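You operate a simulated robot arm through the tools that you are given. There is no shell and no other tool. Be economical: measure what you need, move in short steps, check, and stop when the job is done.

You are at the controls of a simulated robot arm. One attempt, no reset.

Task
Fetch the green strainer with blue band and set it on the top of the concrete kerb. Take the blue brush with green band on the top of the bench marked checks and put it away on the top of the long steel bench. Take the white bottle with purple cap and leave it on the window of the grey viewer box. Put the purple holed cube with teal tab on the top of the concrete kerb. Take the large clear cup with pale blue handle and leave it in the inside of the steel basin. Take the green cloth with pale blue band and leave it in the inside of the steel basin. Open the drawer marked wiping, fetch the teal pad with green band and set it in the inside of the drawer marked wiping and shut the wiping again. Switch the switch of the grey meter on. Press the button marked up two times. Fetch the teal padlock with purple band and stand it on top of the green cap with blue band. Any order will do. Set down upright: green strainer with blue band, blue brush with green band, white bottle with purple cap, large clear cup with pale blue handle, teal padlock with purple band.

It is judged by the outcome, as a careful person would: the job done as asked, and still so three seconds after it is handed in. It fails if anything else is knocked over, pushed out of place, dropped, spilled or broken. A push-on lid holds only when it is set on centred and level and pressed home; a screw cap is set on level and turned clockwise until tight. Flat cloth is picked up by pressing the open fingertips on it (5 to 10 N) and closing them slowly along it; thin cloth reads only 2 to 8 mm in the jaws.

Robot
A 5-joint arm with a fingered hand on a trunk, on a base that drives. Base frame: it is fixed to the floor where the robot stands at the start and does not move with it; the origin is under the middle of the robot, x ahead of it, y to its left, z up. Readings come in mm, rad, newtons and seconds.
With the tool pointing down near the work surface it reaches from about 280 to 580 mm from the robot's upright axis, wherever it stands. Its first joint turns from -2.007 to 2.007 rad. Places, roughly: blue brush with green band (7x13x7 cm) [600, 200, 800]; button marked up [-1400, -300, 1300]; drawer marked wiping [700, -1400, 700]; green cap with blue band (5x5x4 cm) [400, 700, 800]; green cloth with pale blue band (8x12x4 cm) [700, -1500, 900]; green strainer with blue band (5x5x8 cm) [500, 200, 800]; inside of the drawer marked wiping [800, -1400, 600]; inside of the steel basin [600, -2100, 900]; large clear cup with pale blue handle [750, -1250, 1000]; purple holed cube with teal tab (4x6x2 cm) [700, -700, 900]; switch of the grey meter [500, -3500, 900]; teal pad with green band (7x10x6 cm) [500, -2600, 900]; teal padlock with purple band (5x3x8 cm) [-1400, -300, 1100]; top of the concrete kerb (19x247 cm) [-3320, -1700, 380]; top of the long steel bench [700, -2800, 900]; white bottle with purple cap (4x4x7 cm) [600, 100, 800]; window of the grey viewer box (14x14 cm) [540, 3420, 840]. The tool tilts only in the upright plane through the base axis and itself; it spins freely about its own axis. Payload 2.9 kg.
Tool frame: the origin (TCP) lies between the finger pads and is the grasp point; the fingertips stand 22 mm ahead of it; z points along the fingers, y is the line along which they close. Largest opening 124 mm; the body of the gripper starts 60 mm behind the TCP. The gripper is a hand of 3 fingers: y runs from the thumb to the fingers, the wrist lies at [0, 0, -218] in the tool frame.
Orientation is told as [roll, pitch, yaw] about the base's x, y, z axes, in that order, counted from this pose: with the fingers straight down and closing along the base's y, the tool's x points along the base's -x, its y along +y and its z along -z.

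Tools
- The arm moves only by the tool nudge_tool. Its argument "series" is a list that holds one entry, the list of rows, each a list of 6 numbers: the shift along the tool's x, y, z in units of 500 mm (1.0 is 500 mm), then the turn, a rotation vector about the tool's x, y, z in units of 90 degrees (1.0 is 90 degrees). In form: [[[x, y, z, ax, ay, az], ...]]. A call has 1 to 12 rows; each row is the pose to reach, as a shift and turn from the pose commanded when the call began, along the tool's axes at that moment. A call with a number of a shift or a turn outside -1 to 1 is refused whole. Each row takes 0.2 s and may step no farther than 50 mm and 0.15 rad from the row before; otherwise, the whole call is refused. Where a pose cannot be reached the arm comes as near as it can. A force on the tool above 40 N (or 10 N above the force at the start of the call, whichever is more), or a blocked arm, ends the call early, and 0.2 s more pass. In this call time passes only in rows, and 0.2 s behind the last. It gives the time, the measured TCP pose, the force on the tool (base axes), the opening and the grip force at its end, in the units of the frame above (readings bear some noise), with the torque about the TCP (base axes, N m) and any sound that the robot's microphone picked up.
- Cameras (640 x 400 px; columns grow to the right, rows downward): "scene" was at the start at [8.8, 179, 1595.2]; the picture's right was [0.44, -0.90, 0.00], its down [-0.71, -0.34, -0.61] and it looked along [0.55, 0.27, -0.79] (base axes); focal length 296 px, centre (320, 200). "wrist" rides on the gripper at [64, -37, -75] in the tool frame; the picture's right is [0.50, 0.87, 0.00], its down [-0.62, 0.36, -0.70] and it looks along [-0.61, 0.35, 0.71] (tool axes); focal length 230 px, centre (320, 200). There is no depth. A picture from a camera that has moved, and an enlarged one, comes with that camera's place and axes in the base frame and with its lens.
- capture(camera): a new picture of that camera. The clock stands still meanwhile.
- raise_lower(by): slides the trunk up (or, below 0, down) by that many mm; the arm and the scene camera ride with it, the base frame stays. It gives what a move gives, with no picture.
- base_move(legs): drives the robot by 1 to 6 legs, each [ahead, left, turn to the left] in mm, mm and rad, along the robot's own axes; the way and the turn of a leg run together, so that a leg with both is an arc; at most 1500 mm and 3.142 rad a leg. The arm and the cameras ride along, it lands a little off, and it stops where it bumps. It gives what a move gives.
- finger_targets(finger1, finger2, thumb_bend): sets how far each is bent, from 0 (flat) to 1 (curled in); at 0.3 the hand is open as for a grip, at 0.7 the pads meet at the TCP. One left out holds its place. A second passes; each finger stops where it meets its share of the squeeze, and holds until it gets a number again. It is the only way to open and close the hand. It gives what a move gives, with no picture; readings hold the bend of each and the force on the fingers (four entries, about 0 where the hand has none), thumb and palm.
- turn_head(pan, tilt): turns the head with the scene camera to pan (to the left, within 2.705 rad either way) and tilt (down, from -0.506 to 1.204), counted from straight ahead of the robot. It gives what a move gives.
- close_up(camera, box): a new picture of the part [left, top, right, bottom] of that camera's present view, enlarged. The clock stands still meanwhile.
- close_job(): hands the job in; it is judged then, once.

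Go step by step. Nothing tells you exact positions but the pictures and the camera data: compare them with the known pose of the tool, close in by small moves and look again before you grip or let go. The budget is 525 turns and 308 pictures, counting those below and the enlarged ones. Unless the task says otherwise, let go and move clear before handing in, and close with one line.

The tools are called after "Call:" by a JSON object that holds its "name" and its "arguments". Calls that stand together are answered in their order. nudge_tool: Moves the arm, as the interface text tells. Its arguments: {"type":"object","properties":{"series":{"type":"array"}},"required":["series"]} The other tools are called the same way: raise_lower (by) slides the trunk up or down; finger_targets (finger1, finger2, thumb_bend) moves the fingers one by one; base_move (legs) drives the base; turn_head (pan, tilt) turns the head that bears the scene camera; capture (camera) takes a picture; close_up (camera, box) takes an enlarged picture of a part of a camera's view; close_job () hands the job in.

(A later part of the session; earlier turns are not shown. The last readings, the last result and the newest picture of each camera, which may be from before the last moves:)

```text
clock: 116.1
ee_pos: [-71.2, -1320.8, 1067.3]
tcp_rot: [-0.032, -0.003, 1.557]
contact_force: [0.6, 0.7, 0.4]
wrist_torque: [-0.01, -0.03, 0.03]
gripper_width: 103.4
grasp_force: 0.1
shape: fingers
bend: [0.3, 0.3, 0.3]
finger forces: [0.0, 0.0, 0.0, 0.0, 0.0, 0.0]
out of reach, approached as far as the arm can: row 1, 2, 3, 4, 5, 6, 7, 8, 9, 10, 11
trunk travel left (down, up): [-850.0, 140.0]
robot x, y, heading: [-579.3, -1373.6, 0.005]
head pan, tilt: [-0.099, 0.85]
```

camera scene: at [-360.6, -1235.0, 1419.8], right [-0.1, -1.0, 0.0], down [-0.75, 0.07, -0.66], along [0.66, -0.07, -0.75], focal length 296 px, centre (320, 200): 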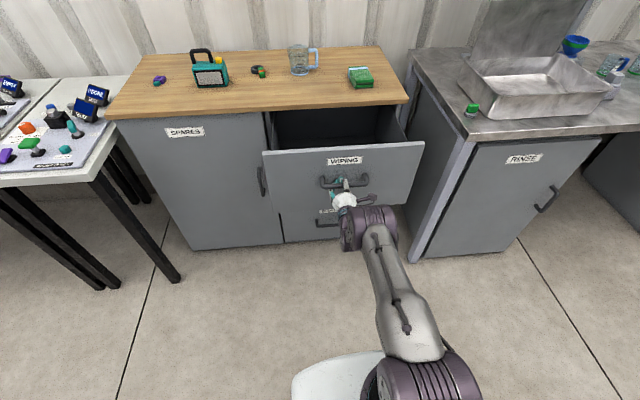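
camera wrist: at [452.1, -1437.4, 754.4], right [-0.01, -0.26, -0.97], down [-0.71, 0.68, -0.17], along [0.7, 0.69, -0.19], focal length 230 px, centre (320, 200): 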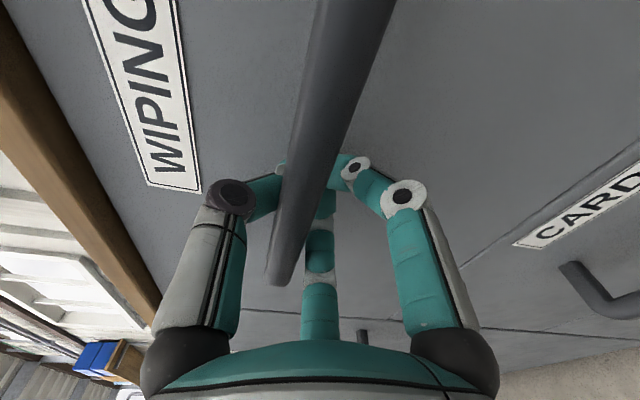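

Call:
{"name": "nudge_tool", "arguments": {"series": [[[0, 0.02, 0, 0, 0, 0.09], [0, 0.04, 0, 0, 0, 0.18], [0, 0.06, 0, 0, 0, 0.27], [0, 0.08, 0, 0, 0, 0.36], [0, 0.1, 0, 0, 0, 0.45], [0, 0.12, 0, 0, 0, 0.54], [0, 0.14, 0, 0, 0, 0.63], [0, 0.16, 0, 0, 0, 0.72], [0, 0.18, 0, 0, 0, 0.81], [0, 0.2, 0, 0, 0, 0.9], [0, 0.22, 0, 0, 0, 0.99]]]}}

Call:
{"name": "base_move", "arguments": {"legs": [[0, -1230, 0], [530, 0, 0]]}}

Call:
{"name": "turn_head", "arguments": {"pan": -0.1, "tilt": 1.0}}

Call:
{"name": "capture", "arguments": {"camera": "scene"}}

Call:
{"name": "capture", "arguments": {"camera": "wrist"}}

```text
clock: 118.5
ee_pos: [-179.6, -1320.7, 1063.0]
tcp_rot: [0.005, -0.031, 0.0]
contact_force: [0.9, 0.8, 0.6]
wrist_torque: [0.04, 0.01, 0.0]
gripper_width: 103.6
grasp_force: 0.0
shape: fingers
bend: [0.3, 0.3, 0.3]
finger forces: [0.0, 0.0, 0.1, 0.0, 0.0, 0.1]
trunk travel left (down, up): [-850.0, 140.0]
robot x, y, heading: [-577.5, -1375.8, 0.003]
head pan, tilt: [-0.099, 0.85]
```

```text
clock: 127.3
ee_pos: [333.6, -2547.7, 1062.8]
tcp_rot: [0.005, -0.031, -0.029]
contact_force: [0.3, -0.2, -0.8]
wrist_torque: [-0.01, 0.03, 0.01]
gripper_width: 104.0
grasp_force: 0.1
shape: fingers
bend: [0.3, 0.3, 0.3]
finger forces: [0.1, 0.0, 0.1, 0.0, 0.0, 0.0]
trunk travel left (down, up): [-850.0, 140.0]
robot x, y, heading: [-65.6, -2588.9, -0.028]
head pan, tilt: [-0.099, 0.85]
```

```text
clock: 128.0
ee_pos: [334.5, -2546.9, 1063.0]
tcp_rot: [0.003, -0.031, -0.027]
contact_force: [0.1, 0.3, -0.1]
wrist_torque: [0.03, 0.01, 0.03]
gripper_width: 103.7
grasp_force: 0.0
shape: fingers
bend: [0.3, 0.3, 0.3]
finger forces: [0.0, 0.2, 0.1, 0.0, 0.0, 0.0]
trunk travel left (down, up): [-850.0, 140.0]
robot x, y, heading: [-65.2, -2588.2, -0.026]
head pan, tilt: [-0.099, 1.0]
```

```text
253 pictures are left
camera scene: at [-50.5, -2449.1, 1738.7], right [-0.13, -0.99, 0.0], down [-0.83, 0.11, -0.54], along [0.54, -0.07, -0.84], focal length 296 px, centre (320, 200)
```

scene: 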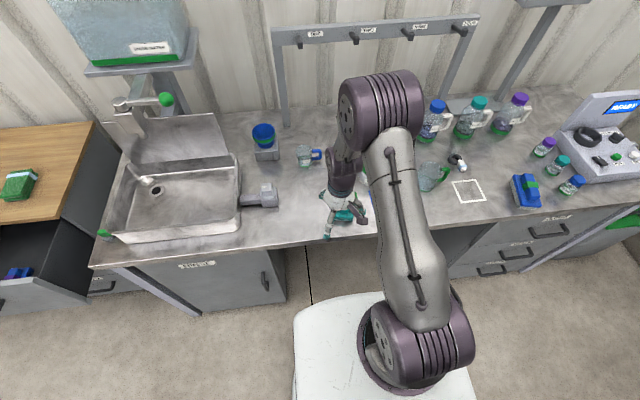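

```text
252 pictures are left
camera wrist: at [266.9, -2582.6, 1135.2], right [-0.47, 0.88, -0.01], down [0.6, 0.34, 0.72], along [0.64, 0.34, -0.69], focal length 230 px, centre (320, 200)
```

wrist: 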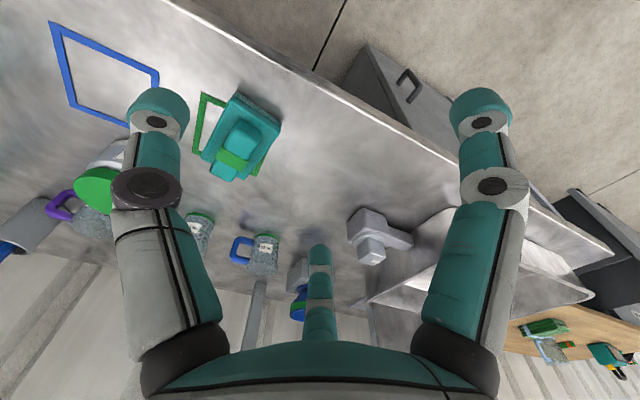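

The pad (teal with grip and green band) is near [445,-2597]. I'll hover above it with its orientation and look.

Call:
{"name": "nudge_tool", "arguments": {"series": [[[-0.054, -0.024, 0.0, 0, 0.02, 0.04], [-0.108, -0.047, 0.05, 0, 0.02, 0.084], [-0.162, -0.07, 0.1, 0, 0.02, 0.084], [-0.217, -0.094, 0.15, 0, 0.02, 0.084], [-0.217, -0.094, 0.213, 0, 0.02, 0.084]]]}}

Call:
{"name": "capture", "arguments": {"camera": "wrist"}}

```text
clock: 129.2
ee_pos: [443.4, -2596.4, 961.2]
tcp_rot: [0.002, 0.0, -0.159]
contact_force: [0.0, 0.0, 0.6]
wrist_torque: [0.02, 0.0, 0.0]
gripper_width: 103.5
grasp_force: 0.1
shape: fingers
bend: [0.3, 0.3, 0.3]
finger forces: [0.0, 0.0, 0.0, 0.0, 0.0, 0.0]
trunk travel left (down, up): [-850.0, 140.0]
robot x, y, heading: [-68.7, -2590.5, -0.027]
head pan, tilt: [-0.099, 1.0]
```

```text
251 pictures are left
camera wrist: at [374.8, -2622.7, 1035.4], right [-0.36, 0.93, 0.0], down [0.67, 0.25, 0.7], along [0.66, 0.25, -0.71], focal length 230 px, centre (320, 200)
```

wrist: 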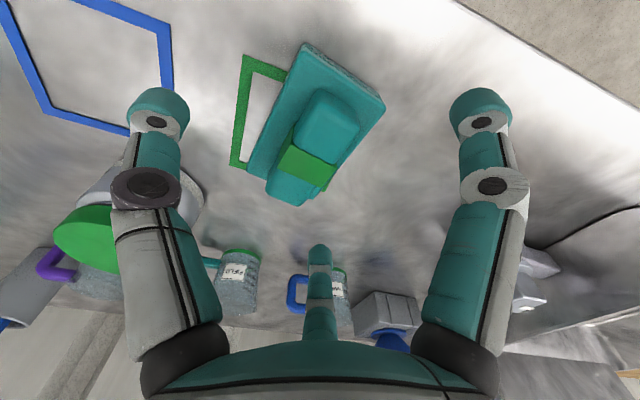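

Call:
{"name": "nudge_tool", "arguments": {"series": [[[-0.009, -0.007, 0.074, 0, 0, 0]]]}}

Call:
{"name": "finger_targets", "arguments": {"finger1": 0.46, "finger2": 0.46, "thumb_bend": 0.46}}

Call:
{"name": "capture", "arguments": {"camera": "wrist"}}

```text
clock: 129.6
ee_pos: [450.7, -2600.8, 920.9]
tcp_rot: [0.0, 0.0, -0.16]
contact_force: [0.2, -0.3, -0.2]
wrist_torque: [0.01, 0.0, 0.04]
gripper_width: 103.7
grasp_force: 0.1
shape: fingers
bend: [0.3, 0.3, 0.3]
finger forces: [0.1, 0.0, 0.0, 0.0, 0.0, 0.0]
trunk travel left (down, up): [-850.0, 140.0]
robot x, y, heading: [-64.2, -2590.6, -0.031]
head pan, tilt: [-0.099, 1.0]
```

```text
clock: 130.6
ee_pos: [449.8, -2600.7, 922.3]
tcp_rot: [0.0, 0.0, -0.161]
contact_force: [1.5, 0.1, 0.4]
wrist_torque: [0.01, 0.02, -0.02]
gripper_width: 61.3
grasp_force: 0.1
shape: fingers
bend: [0.46, 0.46, 0.46]
finger forces: [0.1, 0.1, 0.0, 0.0, 0.0, 0.0]
trunk travel left (down, up): [-850.0, 140.0]
robot x, y, heading: [-64.7, -2586.7, -0.028]
head pan, tilt: [-0.099, 1.0]
```

```text
250 pictures are left
camera wrist: at [380.5, -2626.6, 996.2], right [-0.36, 0.93, 0.0], down [0.67, 0.25, 0.7], along [0.66, 0.25, -0.71], focal length 230 px, centre (320, 200)
```

wrist: 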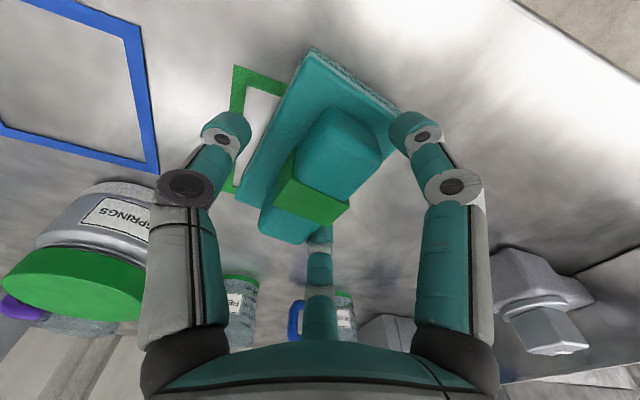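

Well placed. Closing on the pad's grip and lifting.

Call:
{"name": "finger_targets", "arguments": {"finger1": 0.65, "finger2": 0.65, "thumb_bend": 0.65}}

Call:
{"name": "finger_targets", "arguments": {"finger1": 0.8, "finger2": 0.8, "thumb_bend": 0.8}}

Call:
{"name": "nudge_tool", "arguments": {"series": [[[0, 0, -0.03, 0, 0, 0], [0, 0, -0.08, 0, 0, 0]]]}}

Call:
{"name": "capture", "arguments": {"camera": "wrist"}}

```text
clock: 131.6
ee_pos: [450.5, -2600.2, 922.2]
tcp_rot: [0.0, -0.002, -0.161]
contact_force: [-1.1, -0.4, 0.6]
wrist_torque: [-0.01, 0.0, -0.05]
gripper_width: 24.7
grasp_force: 6.3
shape: fingers
bend: [0.6, 0.57, 0.6]
finger forces: [3.3, 4.5, 0.0, 0.1, 6.0, 0.1]
trunk travel left (down, up): [-850.0, 140.0]
robot x, y, heading: [-65.5, -2584.3, -0.034]
head pan, tilt: [-0.099, 1.0]
```

```text
clock: 132.6
ee_pos: [449.3, -2600.3, 922.8]
tcp_rot: [0.0, -0.003, -0.16]
contact_force: [-0.4, 0.5, 1.5]
wrist_torque: [0.06, -0.1, 0.03]
gripper_width: 18.1
grasp_force: 19.0
shape: fingers
bend: [0.61, 0.56, 0.65]
finger forces: [8.8, 11.8, 0.0, 0.0, 17.3, 0.1]
trunk travel left (down, up): [-850.0, 140.0]
robot x, y, heading: [-65.3, -2591.2, -0.029]
head pan, tilt: [-0.099, 1.0]
```

```text
clock: 133.2
ee_pos: [448.6, -2600.7, 962.6]
tcp_rot: [-0.001, -0.001, -0.162]
contact_force: [0.8, 0.6, -0.4]
wrist_torque: [0.0, 0.0, 0.02]
gripper_width: 17.1
grasp_force: 19.0
shape: fingers
bend: [0.61, 0.56, 0.66]
finger forces: [8.8, 11.4, 0.0, 0.0, 17.1, 0.0]
trunk travel left (down, up): [-850.0, 140.0]
robot x, y, heading: [-63.8, -2590.1, -0.029]
head pan, tilt: [-0.099, 1.0]
```

```text
249 pictures are left
camera wrist: at [380.3, -2627.6, 1037.3], right [-0.36, 0.93, 0.0], down [0.67, 0.25, 0.7], along [0.66, 0.25, -0.71], focal length 230 px, centre (320, 200)
```

wrist: 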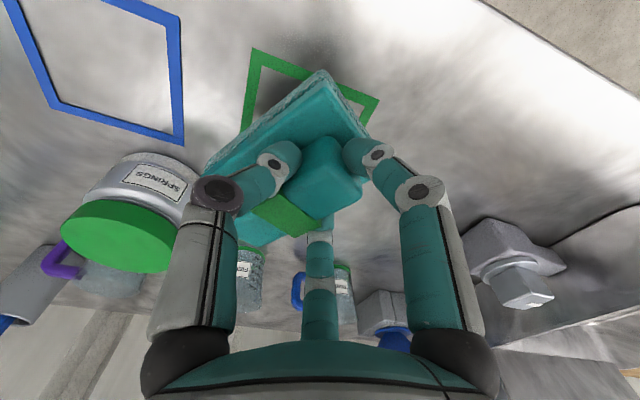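

Call:
{"name": "nudge_tool", "arguments": {"series": [[[0.05, 0, -0.08, 0, 0, 0], [0.1, 0, -0.16, 0, 0, 0], [0.16, 0, -0.22, 0, 0, 0]]]}}

Call:
{"name": "base_move", "arguments": {"legs": [[-450, 0, 0.03], [0, 1215, 0]]}}

Call:
{"name": "turn_head", "arguments": {"pan": -0.1, "tilt": 0.8}}

Call:
{"name": "capture", "arguments": {"camera": "scene"}}

```text
clock: 134.0
ee_pos: [370.4, -2588.8, 1072.2]
tcp_rot: [-0.001, 0.0, -0.162]
contact_force: [-0.7, -0.6, -0.8]
wrist_torque: [0.01, 0.01, -0.02]
gripper_width: 17.0
grasp_force: 18.4
shape: fingers
bend: [0.61, 0.56, 0.66]
finger forces: [8.7, 11.4, 0.0, 0.0, 16.9, 0.0]
trunk travel left (down, up): [-850.0, 140.0]
robot x, y, heading: [-64.9, -2586.0, -0.034]
head pan, tilt: [-0.099, 1.0]
```

```text
clock: 142.4
ee_pos: [-48.9, -1367.8, 1071.6]
tcp_rot: [0.001, 0.0, -0.164]
contact_force: [-0.2, 0.7, -1.4]
wrist_torque: [0.0, -0.01, 0.03]
gripper_width: 16.9
grasp_force: 19.0
shape: fingers
bend: [0.61, 0.56, 0.66]
finger forces: [8.5, 11.4, 0.0, 0.1, 16.9, 0.0]
trunk travel left (down, up): [-850.0, 140.0]
robot x, y, heading: [-483.7, -1369.3, -0.032]
head pan, tilt: [-0.099, 1.0]
```

```text
clock: 143.1
ee_pos: [-49.3, -1368.4, 1072.0]
tcp_rot: [0.002, 0.0, -0.164]
contact_force: [0.2, -0.4, -0.4]
wrist_torque: [0.03, 0.0, 0.0]
gripper_width: 16.9
grasp_force: 18.4
shape: fingers
bend: [0.61, 0.56, 0.66]
finger forces: [8.6, 11.5, 0.0, 0.0, 17.0, 0.0]
trunk travel left (down, up): [-850.0, 140.0]
robot x, y, heading: [-484.0, -1368.1, -0.033]
head pan, tilt: [-0.099, 0.799]
```

```text
248 pictures are left
camera scene: at [-458.7, -1228.7, 1753.8], right [-0.13, -0.99, 0.0], down [-0.71, 0.09, -0.7], along [0.69, -0.09, -0.72], focal length 296 px, centre (320, 200)
```

scene: 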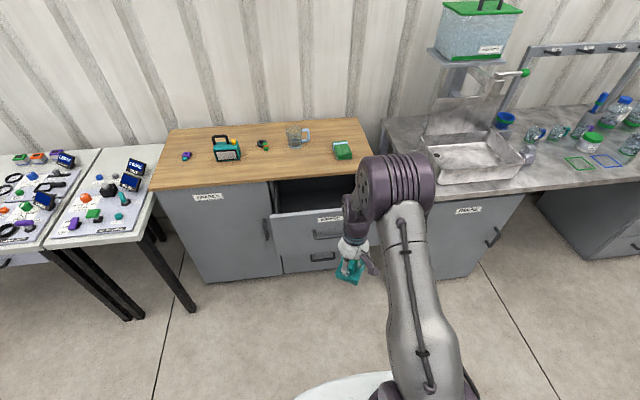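

Call:
{"name": "base_move", "arguments": {"legs": [[0, 0, 0.033], [450, 0, 0]]}}

Call:
{"name": "turn_head", "arguments": {"pan": -0.2, "tilt": 1.15}}

Call:
{"name": "capture", "arguments": {"camera": "scene"}}

Call:
{"name": "capture", "arguments": {"camera": "wrist"}}

```text
clock: 146.2
ee_pos: [405.0, -1359.7, 1073.2]
tcp_rot: [-0.001, -0.002, -0.139]
contact_force: [0.2, 0.2, 0.0]
wrist_torque: [0.0, 0.03, -0.02]
gripper_width: 16.9
grasp_force: 18.5
shape: fingers
bend: [0.61, 0.56, 0.66]
finger forces: [8.7, 11.4, 0.0, 0.1, 17.0, 0.0]
trunk travel left (down, up): [-850.0, 140.0]
robot x, y, heading: [-30.4, -1369.7, -0.008]
head pan, tilt: [-0.099, 0.799]
```

```text
clock: 147.0
ee_pos: [404.8, -1358.7, 1072.0]
tcp_rot: [0.001, -0.002, -0.138]
contact_force: [0.5, -0.1, -0.4]
wrist_torque: [-0.02, -0.01, -0.02]
gripper_width: 16.8
grasp_force: 18.2
shape: fingers
bend: [0.61, 0.56, 0.66]
finger forces: [8.6, 11.4, 0.0, 0.1, 17.0, 0.0]
trunk travel left (down, up): [-850.0, 140.0]
robot x, y, heading: [-33.7, -1368.0, -0.006]
head pan, tilt: [-0.201, 1.15]
```

```text
247 pictures are left
camera scene: at [-31.4, -1233.7, 1729.0], right [-0.21, -0.98, 0.0], down [-0.89, 0.19, -0.41], along [0.4, -0.08, -0.91], focal length 296 px, centre (320, 200)
```

scene: 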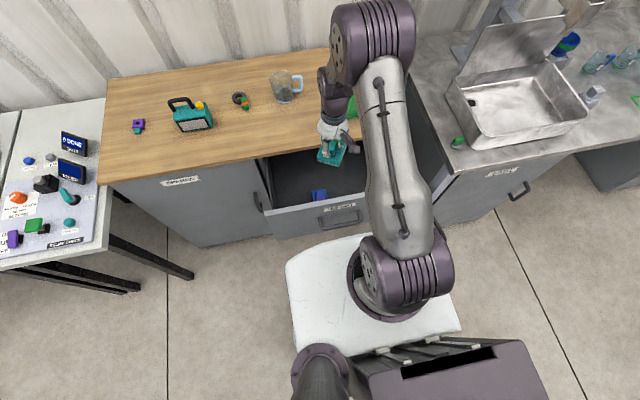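

```text
246 pictures are left
camera wrist: at [336.1, -1386.5, 1146.3], right [-0.38, 0.93, 0.0], down [0.66, 0.27, 0.7], along [0.65, 0.26, -0.71], focal length 230 px, centre (320, 200)
```

wrist: 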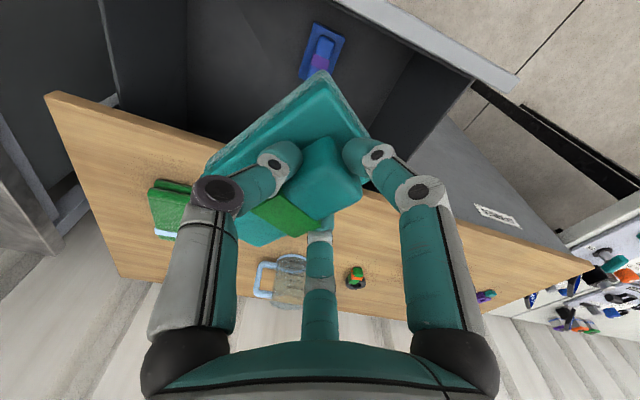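

Call:
{"name": "nudge_tool", "arguments": {"series": [[[-0.041, -0.055, 0, 0, 0, 0], [-0.082, -0.11, 0, 0, 0, 0], [-0.124, -0.166, 0, 0, 0, 0], [-0.124, -0.166, 0.09, 0, 0, 0], [-0.124, -0.166, 0.18, 0, 0, 0], [-0.124, -0.166, 0.24, 0, 0, 0]]]}}

Call:
{"name": "capture", "arguments": {"camera": "wrist"}}

Call:
{"name": "capture", "arguments": {"camera": "scene"}}

```text
clock: 148.4
ee_pos: [453.0, -1450.5, 950.3]
tcp_rot: [0.0, 0.001, -0.137]
contact_force: [0.2, 0.0, -0.1]
wrist_torque: [0.02, 0.01, 0.04]
gripper_width: 15.8
grasp_force: 18.2
shape: fingers
bend: [0.61, 0.56, 0.66]
finger forces: [8.4, 11.6, 0.0, 0.0, 16.8, 0.0]
trunk travel left (down, up): [-850.0, 140.0]
robot x, y, heading: [-34.0, -1368.3, -0.005]
head pan, tilt: [-0.201, 1.15]
```

```text
245 pictures are left
camera wrist: at [383.7, -1477.6, 1024.7], right [-0.38, 0.93, 0.0], down [0.66, 0.27, 0.7], along [0.65, 0.26, -0.71], focal length 230 px, centre (320, 200)
```

wrist: 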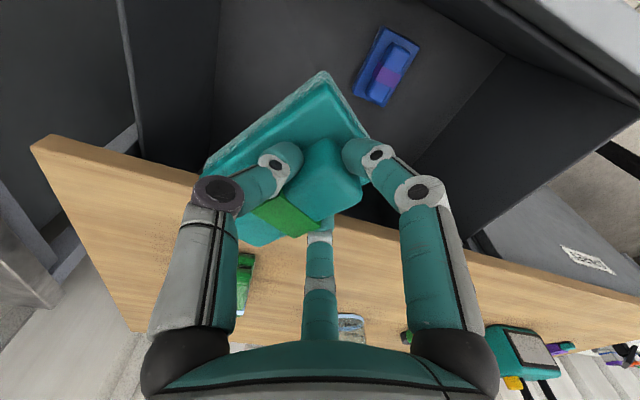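

```text
244 pictures are left
camera scene: at [-30.6, -1233.8, 1729.1], right [-0.21, -0.98, 0.0], down [-0.89, 0.19, -0.41], along [0.4, -0.08, -0.91], focal length 296 px, centre (320, 200)
```

scene: 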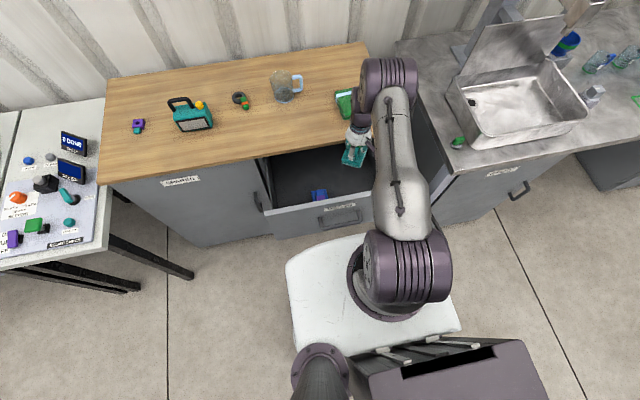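

Blue pad sits left in the drawer; the floor seems around z≈590. I'll lower in the drawer in steps.

Call:
{"name": "nudge_tool", "arguments": {"series": [[[0, 0, 0.08, 0, 0, 0], [0, 0, 0.16, 0, 0, 0], [0, 0, 0.24, 0, 0, 0], [0, 0, 0.32, 0, 0, 0], [0, 0, 0.4, 0, 0, 0]]]}}

Call:
{"name": "capture", "arguments": {"camera": "wrist"}}

Call:
{"name": "capture", "arguments": {"camera": "scene"}}

```text
clock: 149.6
ee_pos: [437.8, -1448.9, 773.4]
tcp_rot: [0.0, 0.001, -0.139]
contact_force: [-0.5, -0.1, -0.6]
wrist_torque: [0.0, 0.03, 0.01]
gripper_width: 15.5
grasp_force: 18.4
shape: fingers
bend: [0.62, 0.56, 0.66]
finger forces: [8.5, 11.6, 0.0, 0.0, 16.7, 0.0]
out of reach, approached as far as the arm can: row 4, 5
trunk travel left (down, up): [-850.0, 140.0]
robot x, y, heading: [-30.4, -1370.1, -0.008]
head pan, tilt: [-0.201, 1.15]
```

```text
243 pictures are left
camera wrist: at [369.7, -1475.6, 848.9], right [-0.38, 0.93, 0.0], down [0.66, 0.27, 0.7], along [0.65, 0.26, -0.71], focal length 230 px, centre (320, 200)
```

wrist: 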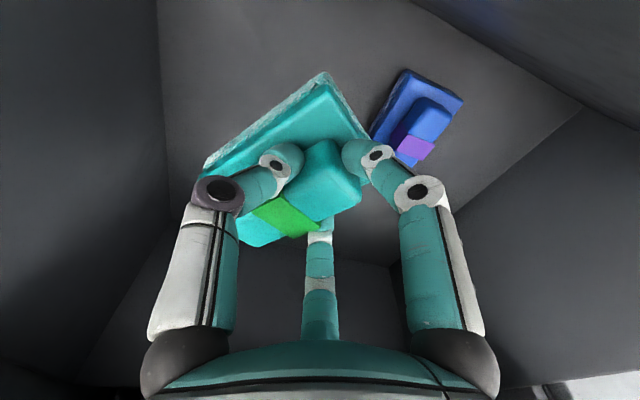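

```text
242 pictures are left
camera scene: at [-31.9, -1233.6, 1729.0], right [-0.21, -0.98, 0.0], down [-0.89, 0.19, -0.41], along [0.4, -0.08, -0.91], focal length 296 px, centre (320, 200)
```

scene: 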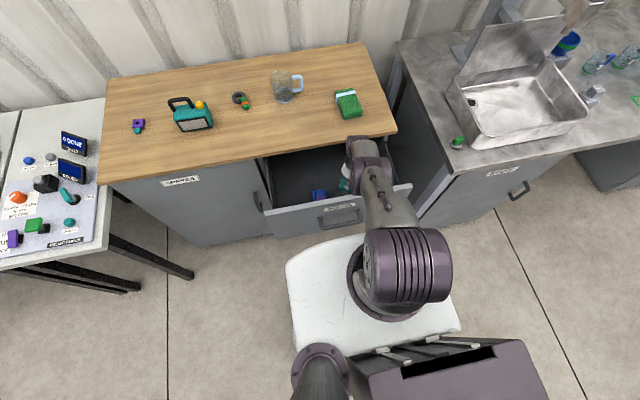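

The arm is at its lower limit, so I'll lower the trunk for the rest, checking clearance at the drawer front.

Call:
{"name": "raise_lower", "arguments": {"by": -80}}

Call:
{"name": "capture", "arguments": {"camera": "wrist"}}

Call:
{"name": "close_up", "arguments": {"camera": "scene", "box": [250, 120, 450, 280]}}

```text
clock: 150.8
ee_pos: [438.9, -1449.0, 694.2]
tcp_rot: [0.001, -0.002, -0.139]
contact_force: [0.6, 0.5, -0.8]
wrist_torque: [-0.02, -0.01, -0.01]
gripper_width: 15.2
grasp_force: 18.2
shape: fingers
bend: [0.62, 0.56, 0.66]
finger forces: [8.5, 11.5, 0.0, 0.0, 16.6, 0.1]
trunk travel left (down, up): [-770.0, 220.0]
robot x, y, heading: [-33.9, -1364.7, -0.01]
head pan, tilt: [-0.201, 1.15]
```

```text
241 pictures are left
camera wrist: at [370.4, -1475.8, 769.1], right [-0.38, 0.93, 0.0], down [0.66, 0.27, 0.7], along [0.65, 0.26, -0.71], focal length 230 px, centre (320, 200)
```

wrist: 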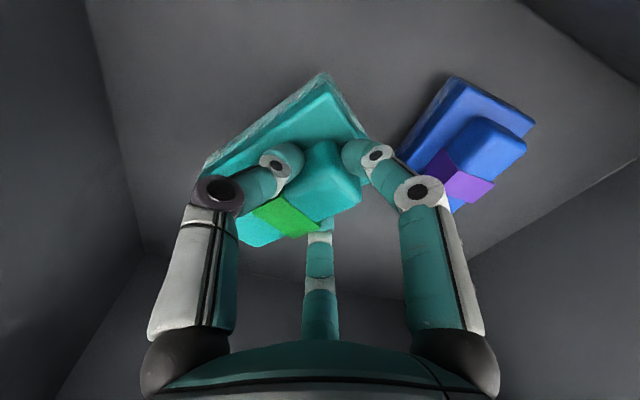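

```text
2.50 times, centred on (350, 200) of scene
camera zoom: at [-31.4, -1233.8, 1649.0], right [-0.21, -0.98, 0.0], down [-0.89, 0.19, -0.41], along [0.4, -0.08, -0.91], focal length 739 px, centre (245, 200)
```

zoom: 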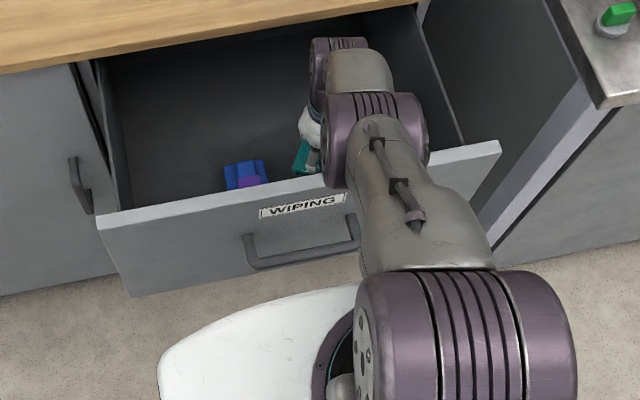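

Clearance is fine (elbow/forearm ~90 mm above the panel). Lowering further.

Call:
{"name": "raise_lower", "arguments": {"by": -20}}

Call:
{"name": "capture", "arguments": {"camera": "wrist"}}

```text
clock: 151.5
ee_pos: [439.7, -1447.5, 675.4]
tcp_rot: [0.001, -0.001, -0.136]
contact_force: [1.0, 0.1, -0.1]
wrist_torque: [-0.01, 0.01, 0.04]
gripper_width: 15.6
grasp_force: 18.5
shape: fingers
bend: [0.62, 0.56, 0.66]
finger forces: [8.5, 11.5, 0.1, 0.1, 16.6, 0.0]
trunk travel left (down, up): [-750.0, 240.0]
robot x, y, heading: [-29.0, -1369.1, -0.005]
head pan, tilt: [-0.201, 1.15]
```

```text
239 pictures are left
camera wrist: at [370.4, -1475.8, 749.1], right [-0.38, 0.93, 0.0], down [0.66, 0.27, 0.7], along [0.65, 0.26, -0.71], focal length 230 px, centre (320, 200)
```

wrist: 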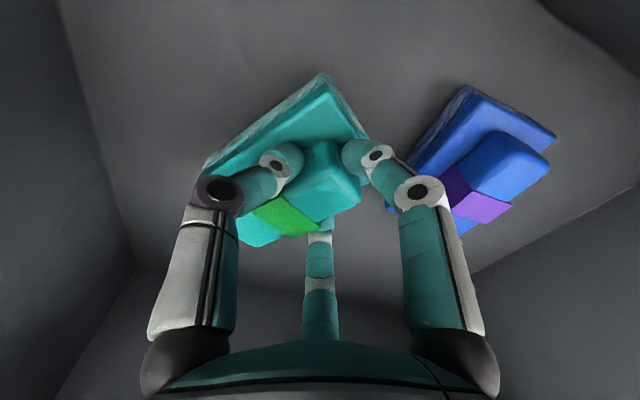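

Call:
{"name": "raise_lower", "arguments": {"by": -12}}

Call:
{"name": "raise_lower", "arguments": {"by": -8}}

```text
clock: 152.1
ee_pos: [438.9, -1447.9, 663.2]
tcp_rot: [0.001, -0.002, -0.138]
contact_force: [0.2, 0.6, -0.6]
wrist_torque: [0.0, 0.02, -0.01]
gripper_width: 15.3
grasp_force: 18.4
shape: fingers
bend: [0.62, 0.56, 0.66]
finger forces: [8.6, 11.6, 0.1, 0.0, 16.6, 0.0]
trunk travel left (down, up): [-738.0, 252.0]
robot x, y, heading: [-33.4, -1369.3, -0.003]
head pan, tilt: [-0.201, 1.15]
```

```text
clock: 152.6
ee_pos: [438.5, -1448.0, 655.1]
tcp_rot: [-0.001, -0.001, -0.139]
contact_force: [0.0, -0.4, 2.0]
wrist_torque: [0.07, -0.09, 0.06]
gripper_width: 15.1
grasp_force: 18.2
shape: fingers
bend: [0.62, 0.56, 0.66]
finger forces: [8.3, 11.4, 0.0, 0.0, 16.5, 0.0]
trunk travel left (down, up): [-730.0, 260.0]
robot x, y, heading: [-32.0, -1368.1, -0.006]
head pan, tilt: [-0.201, 1.15]
```

Touching now at z≈655. A little more, then release.

Call:
{"name": "raise_lower", "arguments": {"by": -4}}

Call:
{"name": "finger_targets", "arguments": {"finger1": 0.44, "finger2": 0.44, "thumb_bend": 0.44}}

Call:
{"name": "raise_lower", "arguments": {"by": 50}}

Call:
{"name": "capture", "arguments": {"camera": "wrist"}}

```text
clock: 153.2
ee_pos: [438.5, -1448.0, 651.2]
tcp_rot: [0.0, -0.002, -0.139]
contact_force: [-0.5, -1.6, 7.3]
wrist_torque: [0.08, -0.17, -0.04]
gripper_width: 15.1
grasp_force: 20.2
shape: fingers
bend: [0.62, 0.56, 0.66]
finger forces: [8.8, 11.3, 0.1, 0.0, 18.7, 0.1]
trunk travel left (down, up): [-726.0, 264.0]
robot x, y, heading: [-35.8, -1365.8, -0.006]
head pan, tilt: [-0.201, 1.15]
```

```text
clock: 154.2
ee_pos: [439.0, -1447.6, 651.2]
tcp_rot: [0.0, -0.002, -0.137]
contact_force: [0.4, -0.2, -0.1]
wrist_torque: [-0.01, 0.01, 0.05]
gripper_width: 65.5
grasp_force: 0.0
shape: fingers
bend: [0.44, 0.44, 0.44]
finger forces: [0.1, 0.0, 0.1, 0.0, 0.1, 0.0]
trunk travel left (down, up): [-726.0, 264.0]
robot x, y, heading: [-32.9, -1372.4, -0.007]
head pan, tilt: [-0.201, 1.15]
```

```text
clock: 155.1
ee_pos: [440.2, -1448.6, 701.3]
tcp_rot: [-0.001, 0.0, -0.137]
contact_force: [1.0, 0.2, -0.1]
wrist_torque: [0.01, 0.0, -0.02]
gripper_width: 65.7
grasp_force: 0.0
shape: fingers
bend: [0.44, 0.44, 0.44]
finger forces: [0.0, 0.0, 0.0, 0.1, 0.0, 0.0]
trunk travel left (down, up): [-776.0, 214.0]
robot x, y, heading: [-30.6, -1367.0, -0.008]
head pan, tilt: [-0.201, 1.15]
```

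```text
238 pictures are left
camera wrist: at [370.5, -1475.8, 775.1], right [-0.38, 0.93, 0.0], down [0.66, 0.27, 0.7], along [0.65, 0.26, -0.71], focal length 230 px, centre (320, 200)
```

wrist: 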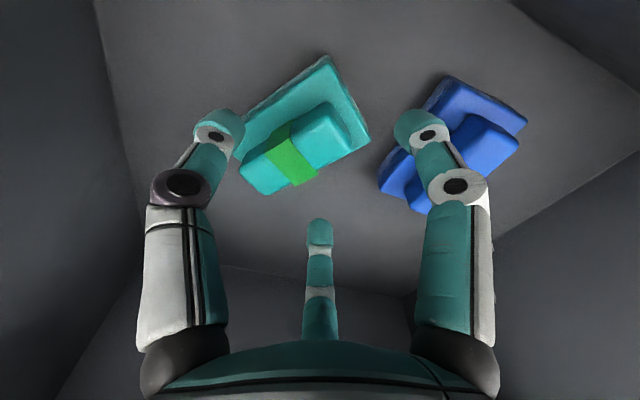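

The pad lies flat in the drawer. I'll rise out, back off, and tilt the tool forward to push the drawer shut.

Call:
{"name": "raise_lower", "arguments": {"by": 210}}

Call:
{"name": "nudge_tool", "arguments": {"series": [[[0, 0, -0.09, 0, 0, 0], [0, 0, -0.18, 0, 0, 0], [0, 0.06, -0.2, 0, 0, -0.04], [0, 0.14, -0.2, 0, 0, -0.087]]]}}

Call:
{"name": "finger_targets", "arguments": {"finger1": 0.68, "finger2": 0.68, "thumb_bend": 0.68}}

Call:
{"name": "base_move", "arguments": {"legs": [[-420, 0, 0.005]]}}

```text
clock: 157.3
ee_pos: [438.5, -1448.1, 911.2]
tcp_rot: [0.0, -0.001, -0.138]
contact_force: [-0.7, -0.1, -0.3]
wrist_torque: [-0.01, -0.01, 0.01]
gripper_width: 65.9
grasp_force: 0.0
shape: fingers
bend: [0.44, 0.44, 0.44]
finger forces: [0.0, 0.0, 0.0, 0.2, 0.0, 0.1]
trunk travel left (down, up): [-986.0, 4.0]
robot x, y, heading: [-32.1, -1365.8, -0.009]
head pan, tilt: [-0.201, 1.15]
```

```text
clock: 158.3
ee_pos: [451.3, -1375.4, 1007.2]
tcp_rot: [-0.002, 0.0, 0.0]
contact_force: [-0.4, 0.5, 0.9]
wrist_torque: [0.0, 0.03, 0.0]
gripper_width: 65.9
grasp_force: 0.1
shape: fingers
bend: [0.44, 0.44, 0.44]
finger forces: [0.0, 0.1, 0.0, 0.1, 0.0, 0.0]
trunk travel left (down, up): [-986.0, 4.0]
robot x, y, heading: [-32.3, -1367.4, -0.006]
head pan, tilt: [-0.201, 1.15]
```

```text
clock: 159.3
ee_pos: [450.6, -1376.8, 1007.3]
tcp_rot: [0.001, 0.0, -0.001]
contact_force: [0.0, -0.1, 0.3]
wrist_torque: [0.01, 0.03, 0.0]
gripper_width: 2.0
grasp_force: 0.0
shape: fingers
bend: [0.68, 0.68, 0.68]
finger forces: [0.0, 0.0, 0.1, 0.0, 0.1, 0.1]
trunk travel left (down, up): [-986.0, 4.0]
robot x, y, heading: [-31.9, -1370.4, -0.009]
head pan, tilt: [-0.201, 1.15]
```

```text
clock: 161.9
ee_pos: [28.9, -1372.1, 1006.9]
tcp_rot: [0.0, 0.001, 0.006]
contact_force: [-0.8, 0.4, -0.5]
wrist_torque: [-0.02, -0.02, 0.01]
gripper_width: 2.3
grasp_force: 0.0
shape: fingers
bend: [0.68, 0.68, 0.68]
finger forces: [0.0, 0.0, 0.0, 0.1, 0.0, 0.1]
trunk travel left (down, up): [-986.0, 4.0]
robot x, y, heading: [-457.3, -1364.1, -0.002]
head pan, tilt: [-0.201, 1.15]
```

Call:
{"name": "nudge_tool", "arguments": {"series": [[[-0.018, 0, -0.03, 0, -0.09, 0], [-0.036, 0, -0.06, 0, -0.18, 0], [-0.054, 0, -0.09, 0, -0.27, 0], [-0.072, 0, -0.12, 0, -0.36, 0], [-0.09, 0, -0.15, 0, -0.45, 0], [-0.108, 0, -0.18, 0, -0.54, 0], [-0.126, 0, -0.21, 0, -0.63, 0], [-0.144, 0, -0.24, 0, -0.72, 0], [-0.162, 0, -0.27, 0, -0.81, 0], [-0.18, 0, -0.3, 0, -0.9, 0], [-0.2, 0, -0.32, 0, -0.98, 0]]]}}

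Call:
{"name": "raise_lower", "arguments": {"by": -365}}

Call:
{"name": "turn_head", "arguments": {"pan": 0.0, "tilt": 0.85}}

Call:
{"name": "capture", "arguments": {"camera": "scene"}}

```text
clock: 164.3
ee_pos: [128.8, -1368.0, 1166.8]
tcp_rot: [-0.003, -1.542, 0.003]
contact_force: [-0.2, 0.7, -0.3]
wrist_torque: [-0.03, 0.02, 0.02]
gripper_width: 2.0
grasp_force: 0.0
shape: fingers
bend: [0.68, 0.68, 0.68]
finger forces: [0.0, 0.0, 0.0, 0.1, 0.1, 0.1]
out of reach, approached as far as the arm can: row 7, 8, 9, 10, 11
trunk travel left (down, up): [-986.0, 4.0]
robot x, y, heading: [-454.2, -1369.1, -0.0]
head pan, tilt: [-0.201, 1.15]
```

```text
clock: 167.9
ee_pos: [130.5, -1368.0, 802.7]
tcp_rot: [-0.011, -1.542, 0.007]
contact_force: [-0.4, 0.7, 0.4]
wrist_torque: [0.0, 0.0, 0.01]
gripper_width: 2.0
grasp_force: 0.2
shape: fingers
bend: [0.68, 0.68, 0.68]
finger forces: [0.1, 0.1, 0.1, 0.0, 0.1, 0.0]
trunk travel left (down, up): [-621.0, 369.0]
robot x, y, heading: [-452.4, -1366.7, 0.007]
head pan, tilt: [-0.201, 1.15]
```

```text
clock: 168.7
ee_pos: [128.3, -1367.5, 802.8]
tcp_rot: [-0.011, -1.541, 0.009]
contact_force: [0.5, 0.2, 0.5]
wrist_torque: [0.0, -0.01, -0.01]
gripper_width: 1.9
grasp_force: 0.1
shape: fingers
bend: [0.68, 0.68, 0.68]
finger forces: [0.1, 0.0, 0.0, 0.1, 0.0, 0.0]
trunk travel left (down, up): [-621.0, 369.0]
robot x, y, heading: [-456.7, -1365.4, 0.0]
head pan, tilt: [0.0, 0.85]
```

```text
237 pictures are left
camera scene: at [-435.0, -1220.2, 1520.8], right [0.0, -1.0, 0.0], down [-0.75, 0.0, -0.66], along [0.66, 0.0, -0.75], focal length 296 px, centre (320, 200)
```

scene: 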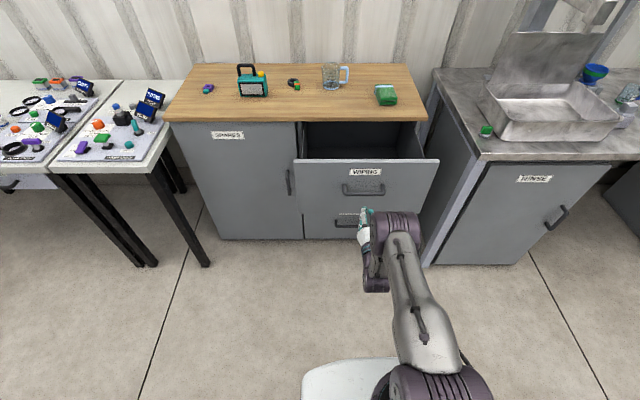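

Driving forward to push the drawer shut.

Call:
{"name": "base_move", "arguments": {"legs": [[410, 0, 0]]}}

Call:
{"name": "capture", "arguments": {"camera": "scene"}}

```text
clock: 171.2
ee_pos: [532.5, -1360.4, 799.3]
tcp_rot: [-0.004, -1.531, 0.013]
contact_force: [-7.8, -0.1, 2.8]
wrist_torque: [0.03, -0.08, -0.01]
gripper_width: 0.2
grasp_force: 4.5
shape: fingers
bend: [0.69, 0.69, 0.69]
finger forces: [1.5, 4.0, 0.0, 0.0, 3.4, 0.0]
trunk travel left (down, up): [-621.0, 369.0]
robot x, y, heading: [-48.7, -1367.2, 0.01]
head pan, tilt: [0.0, 0.85]
stopped in leg 1: the force on the tool passed its limit at 62 N (the readings are from after the stop); the commanded pose is now the measured one
```

```text
236 pictures are left
camera scene: at [-31.2, -1218.1, 1520.9], right [0.01, -1.0, 0.0], down [-0.75, -0.01, -0.66], along [0.66, 0.01, -0.75], focal length 296 px, centre (320, 200)
```

scene: 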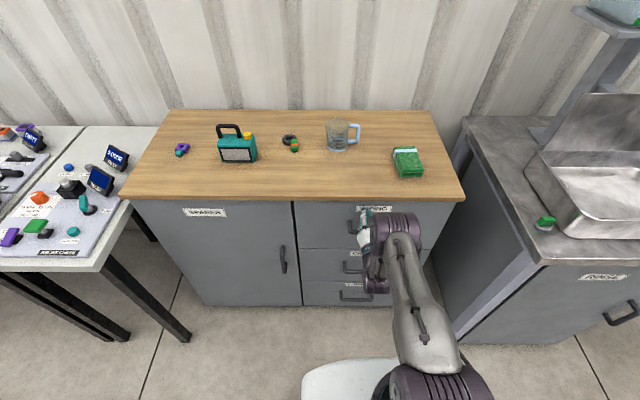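

Call:
{"name": "close_up", "arguments": {"camera": "scene", "box": [270, 180, 470, 310]}}

```text
3.08 times, centred on (370, 245) of scene
camera zoom: at [-31.2, -1218.1, 1520.9], right [0.01, -1.0, 0.0], down [-0.75, -0.01, -0.66], along [0.66, 0.01, -0.75], focal length 909 px, centre (166, 62)
```

zoom: 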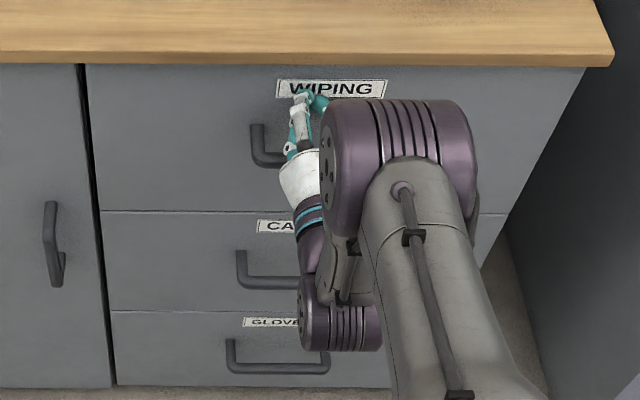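

The drawer is flush shut. I'll back off, raise, and bring the tool down again, then view the cloth.

Call:
{"name": "base_move", "arguments": {"legs": [[-200, 0, 0]]}}

Call:
{"name": "raise_lower", "arguments": {"by": 310}}

Call:
{"name": "nudge_tool", "arguments": {"series": [[[0, 0, -0.02, 0, 0.09, 0], [0, 0, -0.04, 0, 0.18, 0], [0, 0, -0.06, 0, 0.27, 0], [0, 0, -0.08, 0, 0.36, 0], [0, 0, -0.1, 0, 0.45, 0], [0, 0, -0.12, 0, 0.54, 0], [0, 0, -0.14, 0, 0.63, 0], [0, 0, -0.16, 0, 0.72, 0], [0, 0, -0.18, 0, 0.81, 0], [0, 0, -0.2, 0, 0.9, 0], [0, 0, -0.22, 0, 0.976, 0]]]}}

Call:
{"name": "close_up", "arguments": {"camera": "scene", "box": [290, 60, 470, 180]}}

```text
clock: 172.8
ee_pos: [337.9, -1365.9, 799.7]
tcp_rot: [-0.006, -1.531, 0.005]
contact_force: [0.6, -0.1, -0.1]
wrist_torque: [0.01, 0.0, 0.02]
gripper_width: 1.1
grasp_force: 0.0
shape: fingers
bend: [0.68, 0.68, 0.68]
finger forces: [0.0, 0.1, 0.1, 0.0, 0.1, 0.0]
trunk travel left (down, up): [-621.0, 369.0]
robot x, y, heading: [-246.8, -1364.9, -0.003]
head pan, tilt: [0.0, 0.85]
```

```text
clock: 175.9
ee_pos: [337.2, -1366.4, 1109.6]
tcp_rot: [-0.005, -1.531, 0.002]
contact_force: [0.5, 0.4, 0.4]
wrist_torque: [-0.02, -0.01, -0.01]
gripper_width: 1.1
grasp_force: 0.0
shape: fingers
bend: [0.68, 0.68, 0.68]
finger forces: [0.1, 0.0, 0.0, 0.1, 0.1, 0.1]
trunk travel left (down, up): [-931.0, 59.0]
robot x, y, heading: [-241.7, -1364.6, -0.001]
head pan, tilt: [0.0, 0.85]
```

```text
clock: 178.3
ee_pos: [229.0, -1364.6, 1113.5]
tcp_rot: [-0.001, 0.003, -0.002]
contact_force: [-0.2, -1.1, 0.2]
wrist_torque: [0.01, 0.05, 0.03]
gripper_width: 1.1
grasp_force: 0.0
shape: fingers
bend: [0.68, 0.68, 0.68]
finger forces: [0.0, 0.0, 0.1, 0.0, 0.1, 0.1]
trunk travel left (down, up): [-931.0, 59.0]
robot x, y, heading: [-246.1, -1364.6, -0.002]
head pan, tilt: [0.0, 0.85]
```

```text
3.33 times, centred on (380, 120) of scene
camera zoom: at [-223.5, -1219.3, 1830.8], right [0.0, -1.0, 0.0], down [-0.75, 0.0, -0.66], along [0.66, 0.0, -0.75], focal length 985 px, centre (120, 467)
```

zoom: 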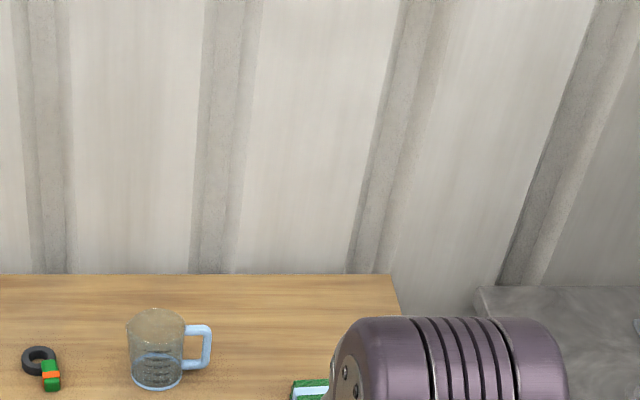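

Call:
{"name": "base_move", "arguments": {"legs": [[0, -80, 0], [380, 0, 0]]}}

Call:
{"name": "capture", "arguments": {"camera": "wrist"}}

```text
clock: 181.3
ee_pos: [609.6, -1448.3, 1113.1]
tcp_rot: [-0.001, 0.002, -0.005]
contact_force: [-0.8, 0.6, -0.3]
wrist_torque: [0.01, 0.01, -0.01]
gripper_width: 1.1
grasp_force: 0.0
shape: fingers
bend: [0.68, 0.68, 0.68]
finger forces: [0.0, 0.0, 0.0, 0.0, 0.0, 0.0]
trunk travel left (down, up): [-931.0, 59.0]
robot x, y, heading: [138.1, -1442.9, -0.005]
head pan, tilt: [0.0, 0.85]
```

```text
233 pictures are left
camera wrist: at [546.4, -1485.0, 1188.4], right [-0.5, 0.87, 0.0], down [0.62, 0.35, 0.7], along [0.61, 0.35, -0.71], focal length 230 px, centre (320, 200)
```

wrist: 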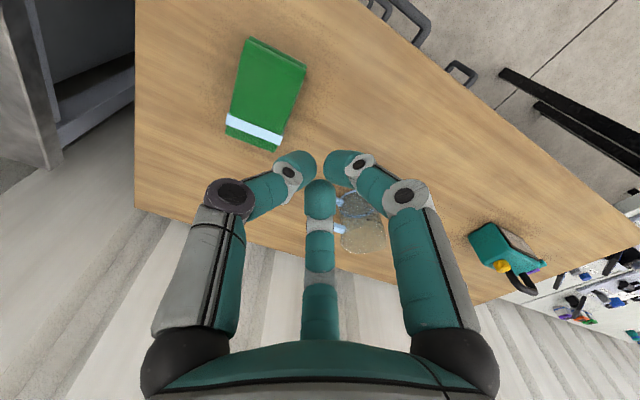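

The cloth's long axis runs along x, centred ≈[667,-1489]. I'll turn the tool by −90° so the two side fingers straddle its width, and hover.

Call:
{"name": "nudge_tool", "arguments": {"series": [[[-0.006, -0.008, 0.02, 0, 0, 0.088], [-0.012, -0.016, 0.04, 0, 0, 0.176], [-0.018, -0.024, 0.06, 0, 0, 0.264], [-0.024, -0.032, 0.08, 0, 0, 0.352], [-0.03, -0.04, 0.1, 0, 0, 0.44], [-0.036, -0.048, 0.12, 0, 0, 0.528], [-0.042, -0.056, 0.14, 0, 0, 0.616], [-0.048, -0.064, 0.16, 0, 0, 0.704], [-0.054, -0.072, 0.18, 0, 0, 0.792], [-0.06, -0.08, 0.2, 0, 0, 0.88], [-0.064, -0.082, 0.22, 0, 0, 0.955]]]}}

Call:
{"name": "finger_targets", "arguments": {"finger1": 0.22, "finger2": 0.22, "thumb_bend": 0.25}}

Call:
{"name": "capture", "arguments": {"camera": "wrist"}}

```text
clock: 183.8
ee_pos: [641.5, -1490.3, 1003.5]
tcp_rot: [-0.004, 0.001, -1.508]
contact_force: [0.3, 0.7, -0.1]
wrist_torque: [0.01, 0.02, 0.02]
gripper_width: 1.1
grasp_force: 0.0
shape: fingers
bend: [0.68, 0.68, 0.68]
finger forces: [0.0, 0.0, 0.1, 0.0, 0.0, 0.0]
trunk travel left (down, up): [-931.0, 59.0]
robot x, y, heading: [141.1, -1449.2, -0.008]
head pan, tilt: [0.0, 0.85]
```

```text
clock: 184.8
ee_pos: [641.4, -1490.1, 1004.1]
tcp_rot: [-0.002, -0.001, -1.503]
contact_force: [0.1, -0.1, 0.8]
wrist_torque: [0.01, 0.0, 0.0]
gripper_width: 114.8
grasp_force: 0.1
shape: fingers
bend: [0.22, 0.22, 0.25]
finger forces: [0.1, 0.1, 0.1, 0.1, 0.0, 0.0]
trunk travel left (down, up): [-931.0, 59.0]
robot x, y, heading: [140.3, -1447.3, -0.001]
head pan, tilt: [0.0, 0.85]
```

```text
232 pictures are left
camera wrist: at [601.0, -1428.3, 1078.5], right [0.83, 0.56, 0.0], down [0.4, -0.59, 0.7], along [0.39, -0.58, -0.71], focal length 230 px, centre (320, 200)
```

wrist: 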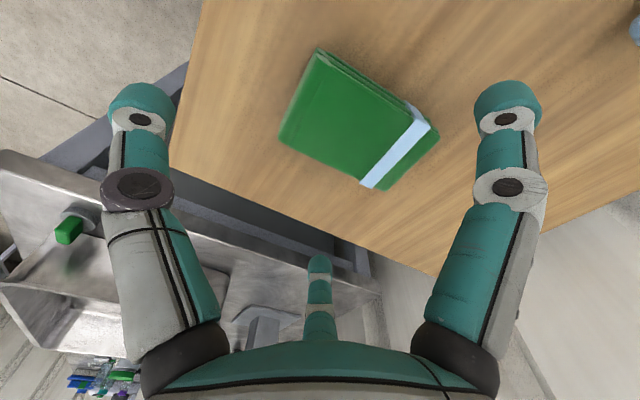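

Call:
{"name": "nudge_tool", "arguments": {"series": [[[-0.013, 0.039, 0.06, 0, 0, 0], [-0.013, 0.039, 0.14, 0, 0, 0], [-0.013, 0.039, 0.2, 0, 0, 0]]]}}

Call:
{"name": "capture", "arguments": {"camera": "wrist"}}

```text
clock: 185.6
ee_pos: [651.1, -1494.1, 911.8]
tcp_rot: [-0.005, -0.001, -1.505]
contact_force: [-0.2, 0.0, 0.0]
wrist_torque: [-0.01, 0.0, -0.01]
gripper_width: 114.7
grasp_force: 0.2
shape: fingers
bend: [0.22, 0.22, 0.25]
finger forces: [0.0, 0.0, 0.0, 0.0, 0.1, 0.1]
out of reach, approached as far as the arm can: row 3
trunk travel left (down, up): [-931.0, 59.0]
robot x, y, heading: [141.1, -1446.2, -0.003]
head pan, tilt: [0.0, 0.85]
```

```text
231 pictures are left
camera wrist: at [609.4, -1432.0, 986.4], right [0.83, 0.56, 0.0], down [0.4, -0.59, 0.7], along [0.39, -0.58, -0.71], focal length 230 px, centre (320, 200)
```

wrist: 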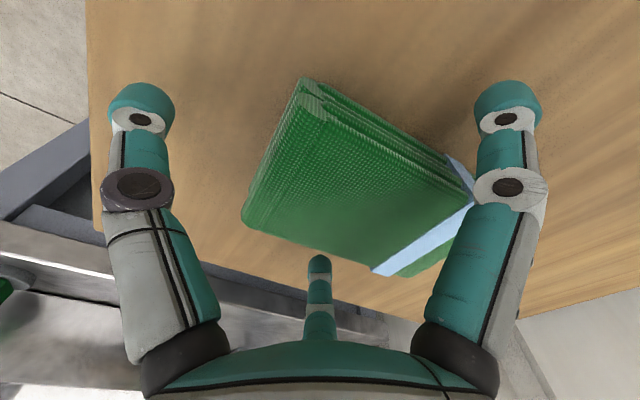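

Call:
{"name": "raise_lower", "arguments": {"by": -36}}

Call:
{"name": "nudge_tool", "arguments": {"series": [[[0, 0.012, 0.0, 0, 0, 0]]]}}

Call:
{"name": "capture", "arguments": {"camera": "wrist"}}

```text
clock: 186.1
ee_pos: [654.2, -1492.3, 896.8]
tcp_rot: [0.012, -0.002, -1.505]
contact_force: [-0.1, 1.5, 17.4]
wrist_torque: [0.04, 0.71, -0.13]
gripper_width: 119.9
grasp_force: 8.7
shape: fingers
bend: [0.21, 0.21, 0.22]
finger forces: [3.1, 2.3, 0.1, 0.0, 11.4, 0.0]
trunk travel left (down, up): [-910.0, 80.0]
robot x, y, heading: [136.4, -1446.8, -0.003]
head pan, tilt: [0.0, 0.85]
stopped: the force on the tool passed its limit at 60 N (the readings are from after the stop); the commanded pose is now the measured one
```

```text
clock: 186.5
ee_pos: [656.2, -1493.2, 898.9]
tcp_rot: [0.004, -0.001, -1.504]
contact_force: [-2.4, -0.2, 4.5]
wrist_torque: [0.0, 0.17, -0.04]
gripper_width: 119.4
grasp_force: 2.1
shape: fingers
bend: [0.21, 0.21, 0.22]
finger forces: [1.3, 1.0, 0.0, 0.0, 2.2, 0.1]
out of reach, approached as far as the arm can: row 1
trunk travel left (down, up): [-910.0, 80.0]
robot x, y, heading: [140.3, -1445.4, -0.002]
head pan, tilt: [0.0, 0.85]
```

```text
230 pictures are left
camera wrist: at [615.0, -1431.9, 972.2], right [0.83, 0.56, 0.0], down [0.39, -0.59, 0.7], along [0.39, -0.58, -0.71], focal length 230 px, centre (320, 200)
```

wrist: 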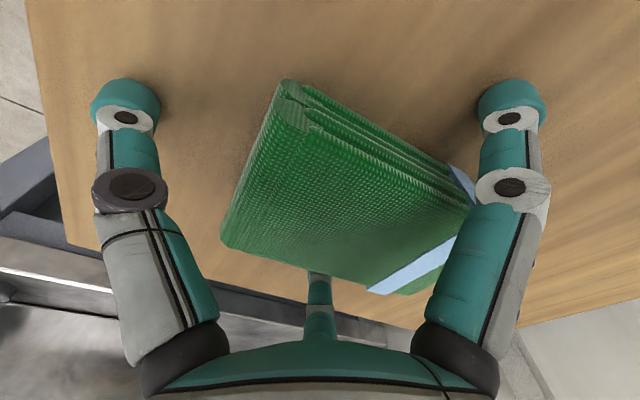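

The fingertips rest on the bench around the cloth. Closing slowly.

Call:
{"name": "finger_targets", "arguments": {"finger1": 0.36, "finger2": 0.36, "thumb_bend": 0.36}}

Call:
{"name": "capture", "arguments": {"camera": "wrist"}}

```text
clock: 187.5
ee_pos: [657.9, -1493.6, 900.4]
tcp_rot: [0.012, -0.001, -1.505]
contact_force: [2.5, -0.6, 22.2]
wrist_torque: [0.0, 0.07, 0.03]
gripper_width: 110.1
grasp_force: 12.0
shape: fingers
bend: [0.28, 0.29, 0.28]
finger forces: [7.3, 7.0, 0.0, 0.0, 8.1, 0.1]
trunk travel left (down, up): [-910.0, 80.0]
robot x, y, heading: [138.3, -1449.3, -0.002]
head pan, tilt: [0.0, 0.85]
```

```text
229 pictures are left
camera wrist: at [615.1, -1431.8, 974.1], right [0.83, 0.56, 0.01], down [0.39, -0.59, 0.71], along [0.4, -0.58, -0.71], focal length 230 px, centre (320, 200)
```

wrist: 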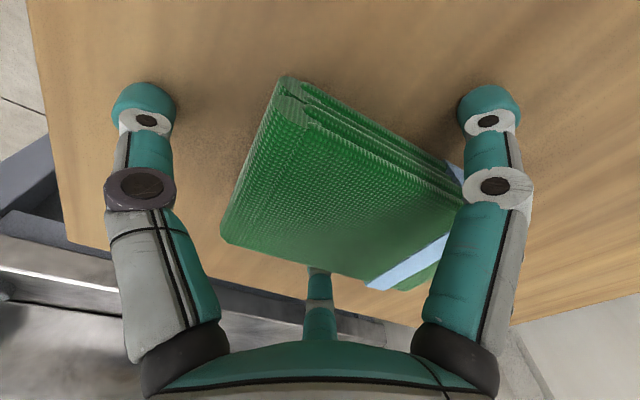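

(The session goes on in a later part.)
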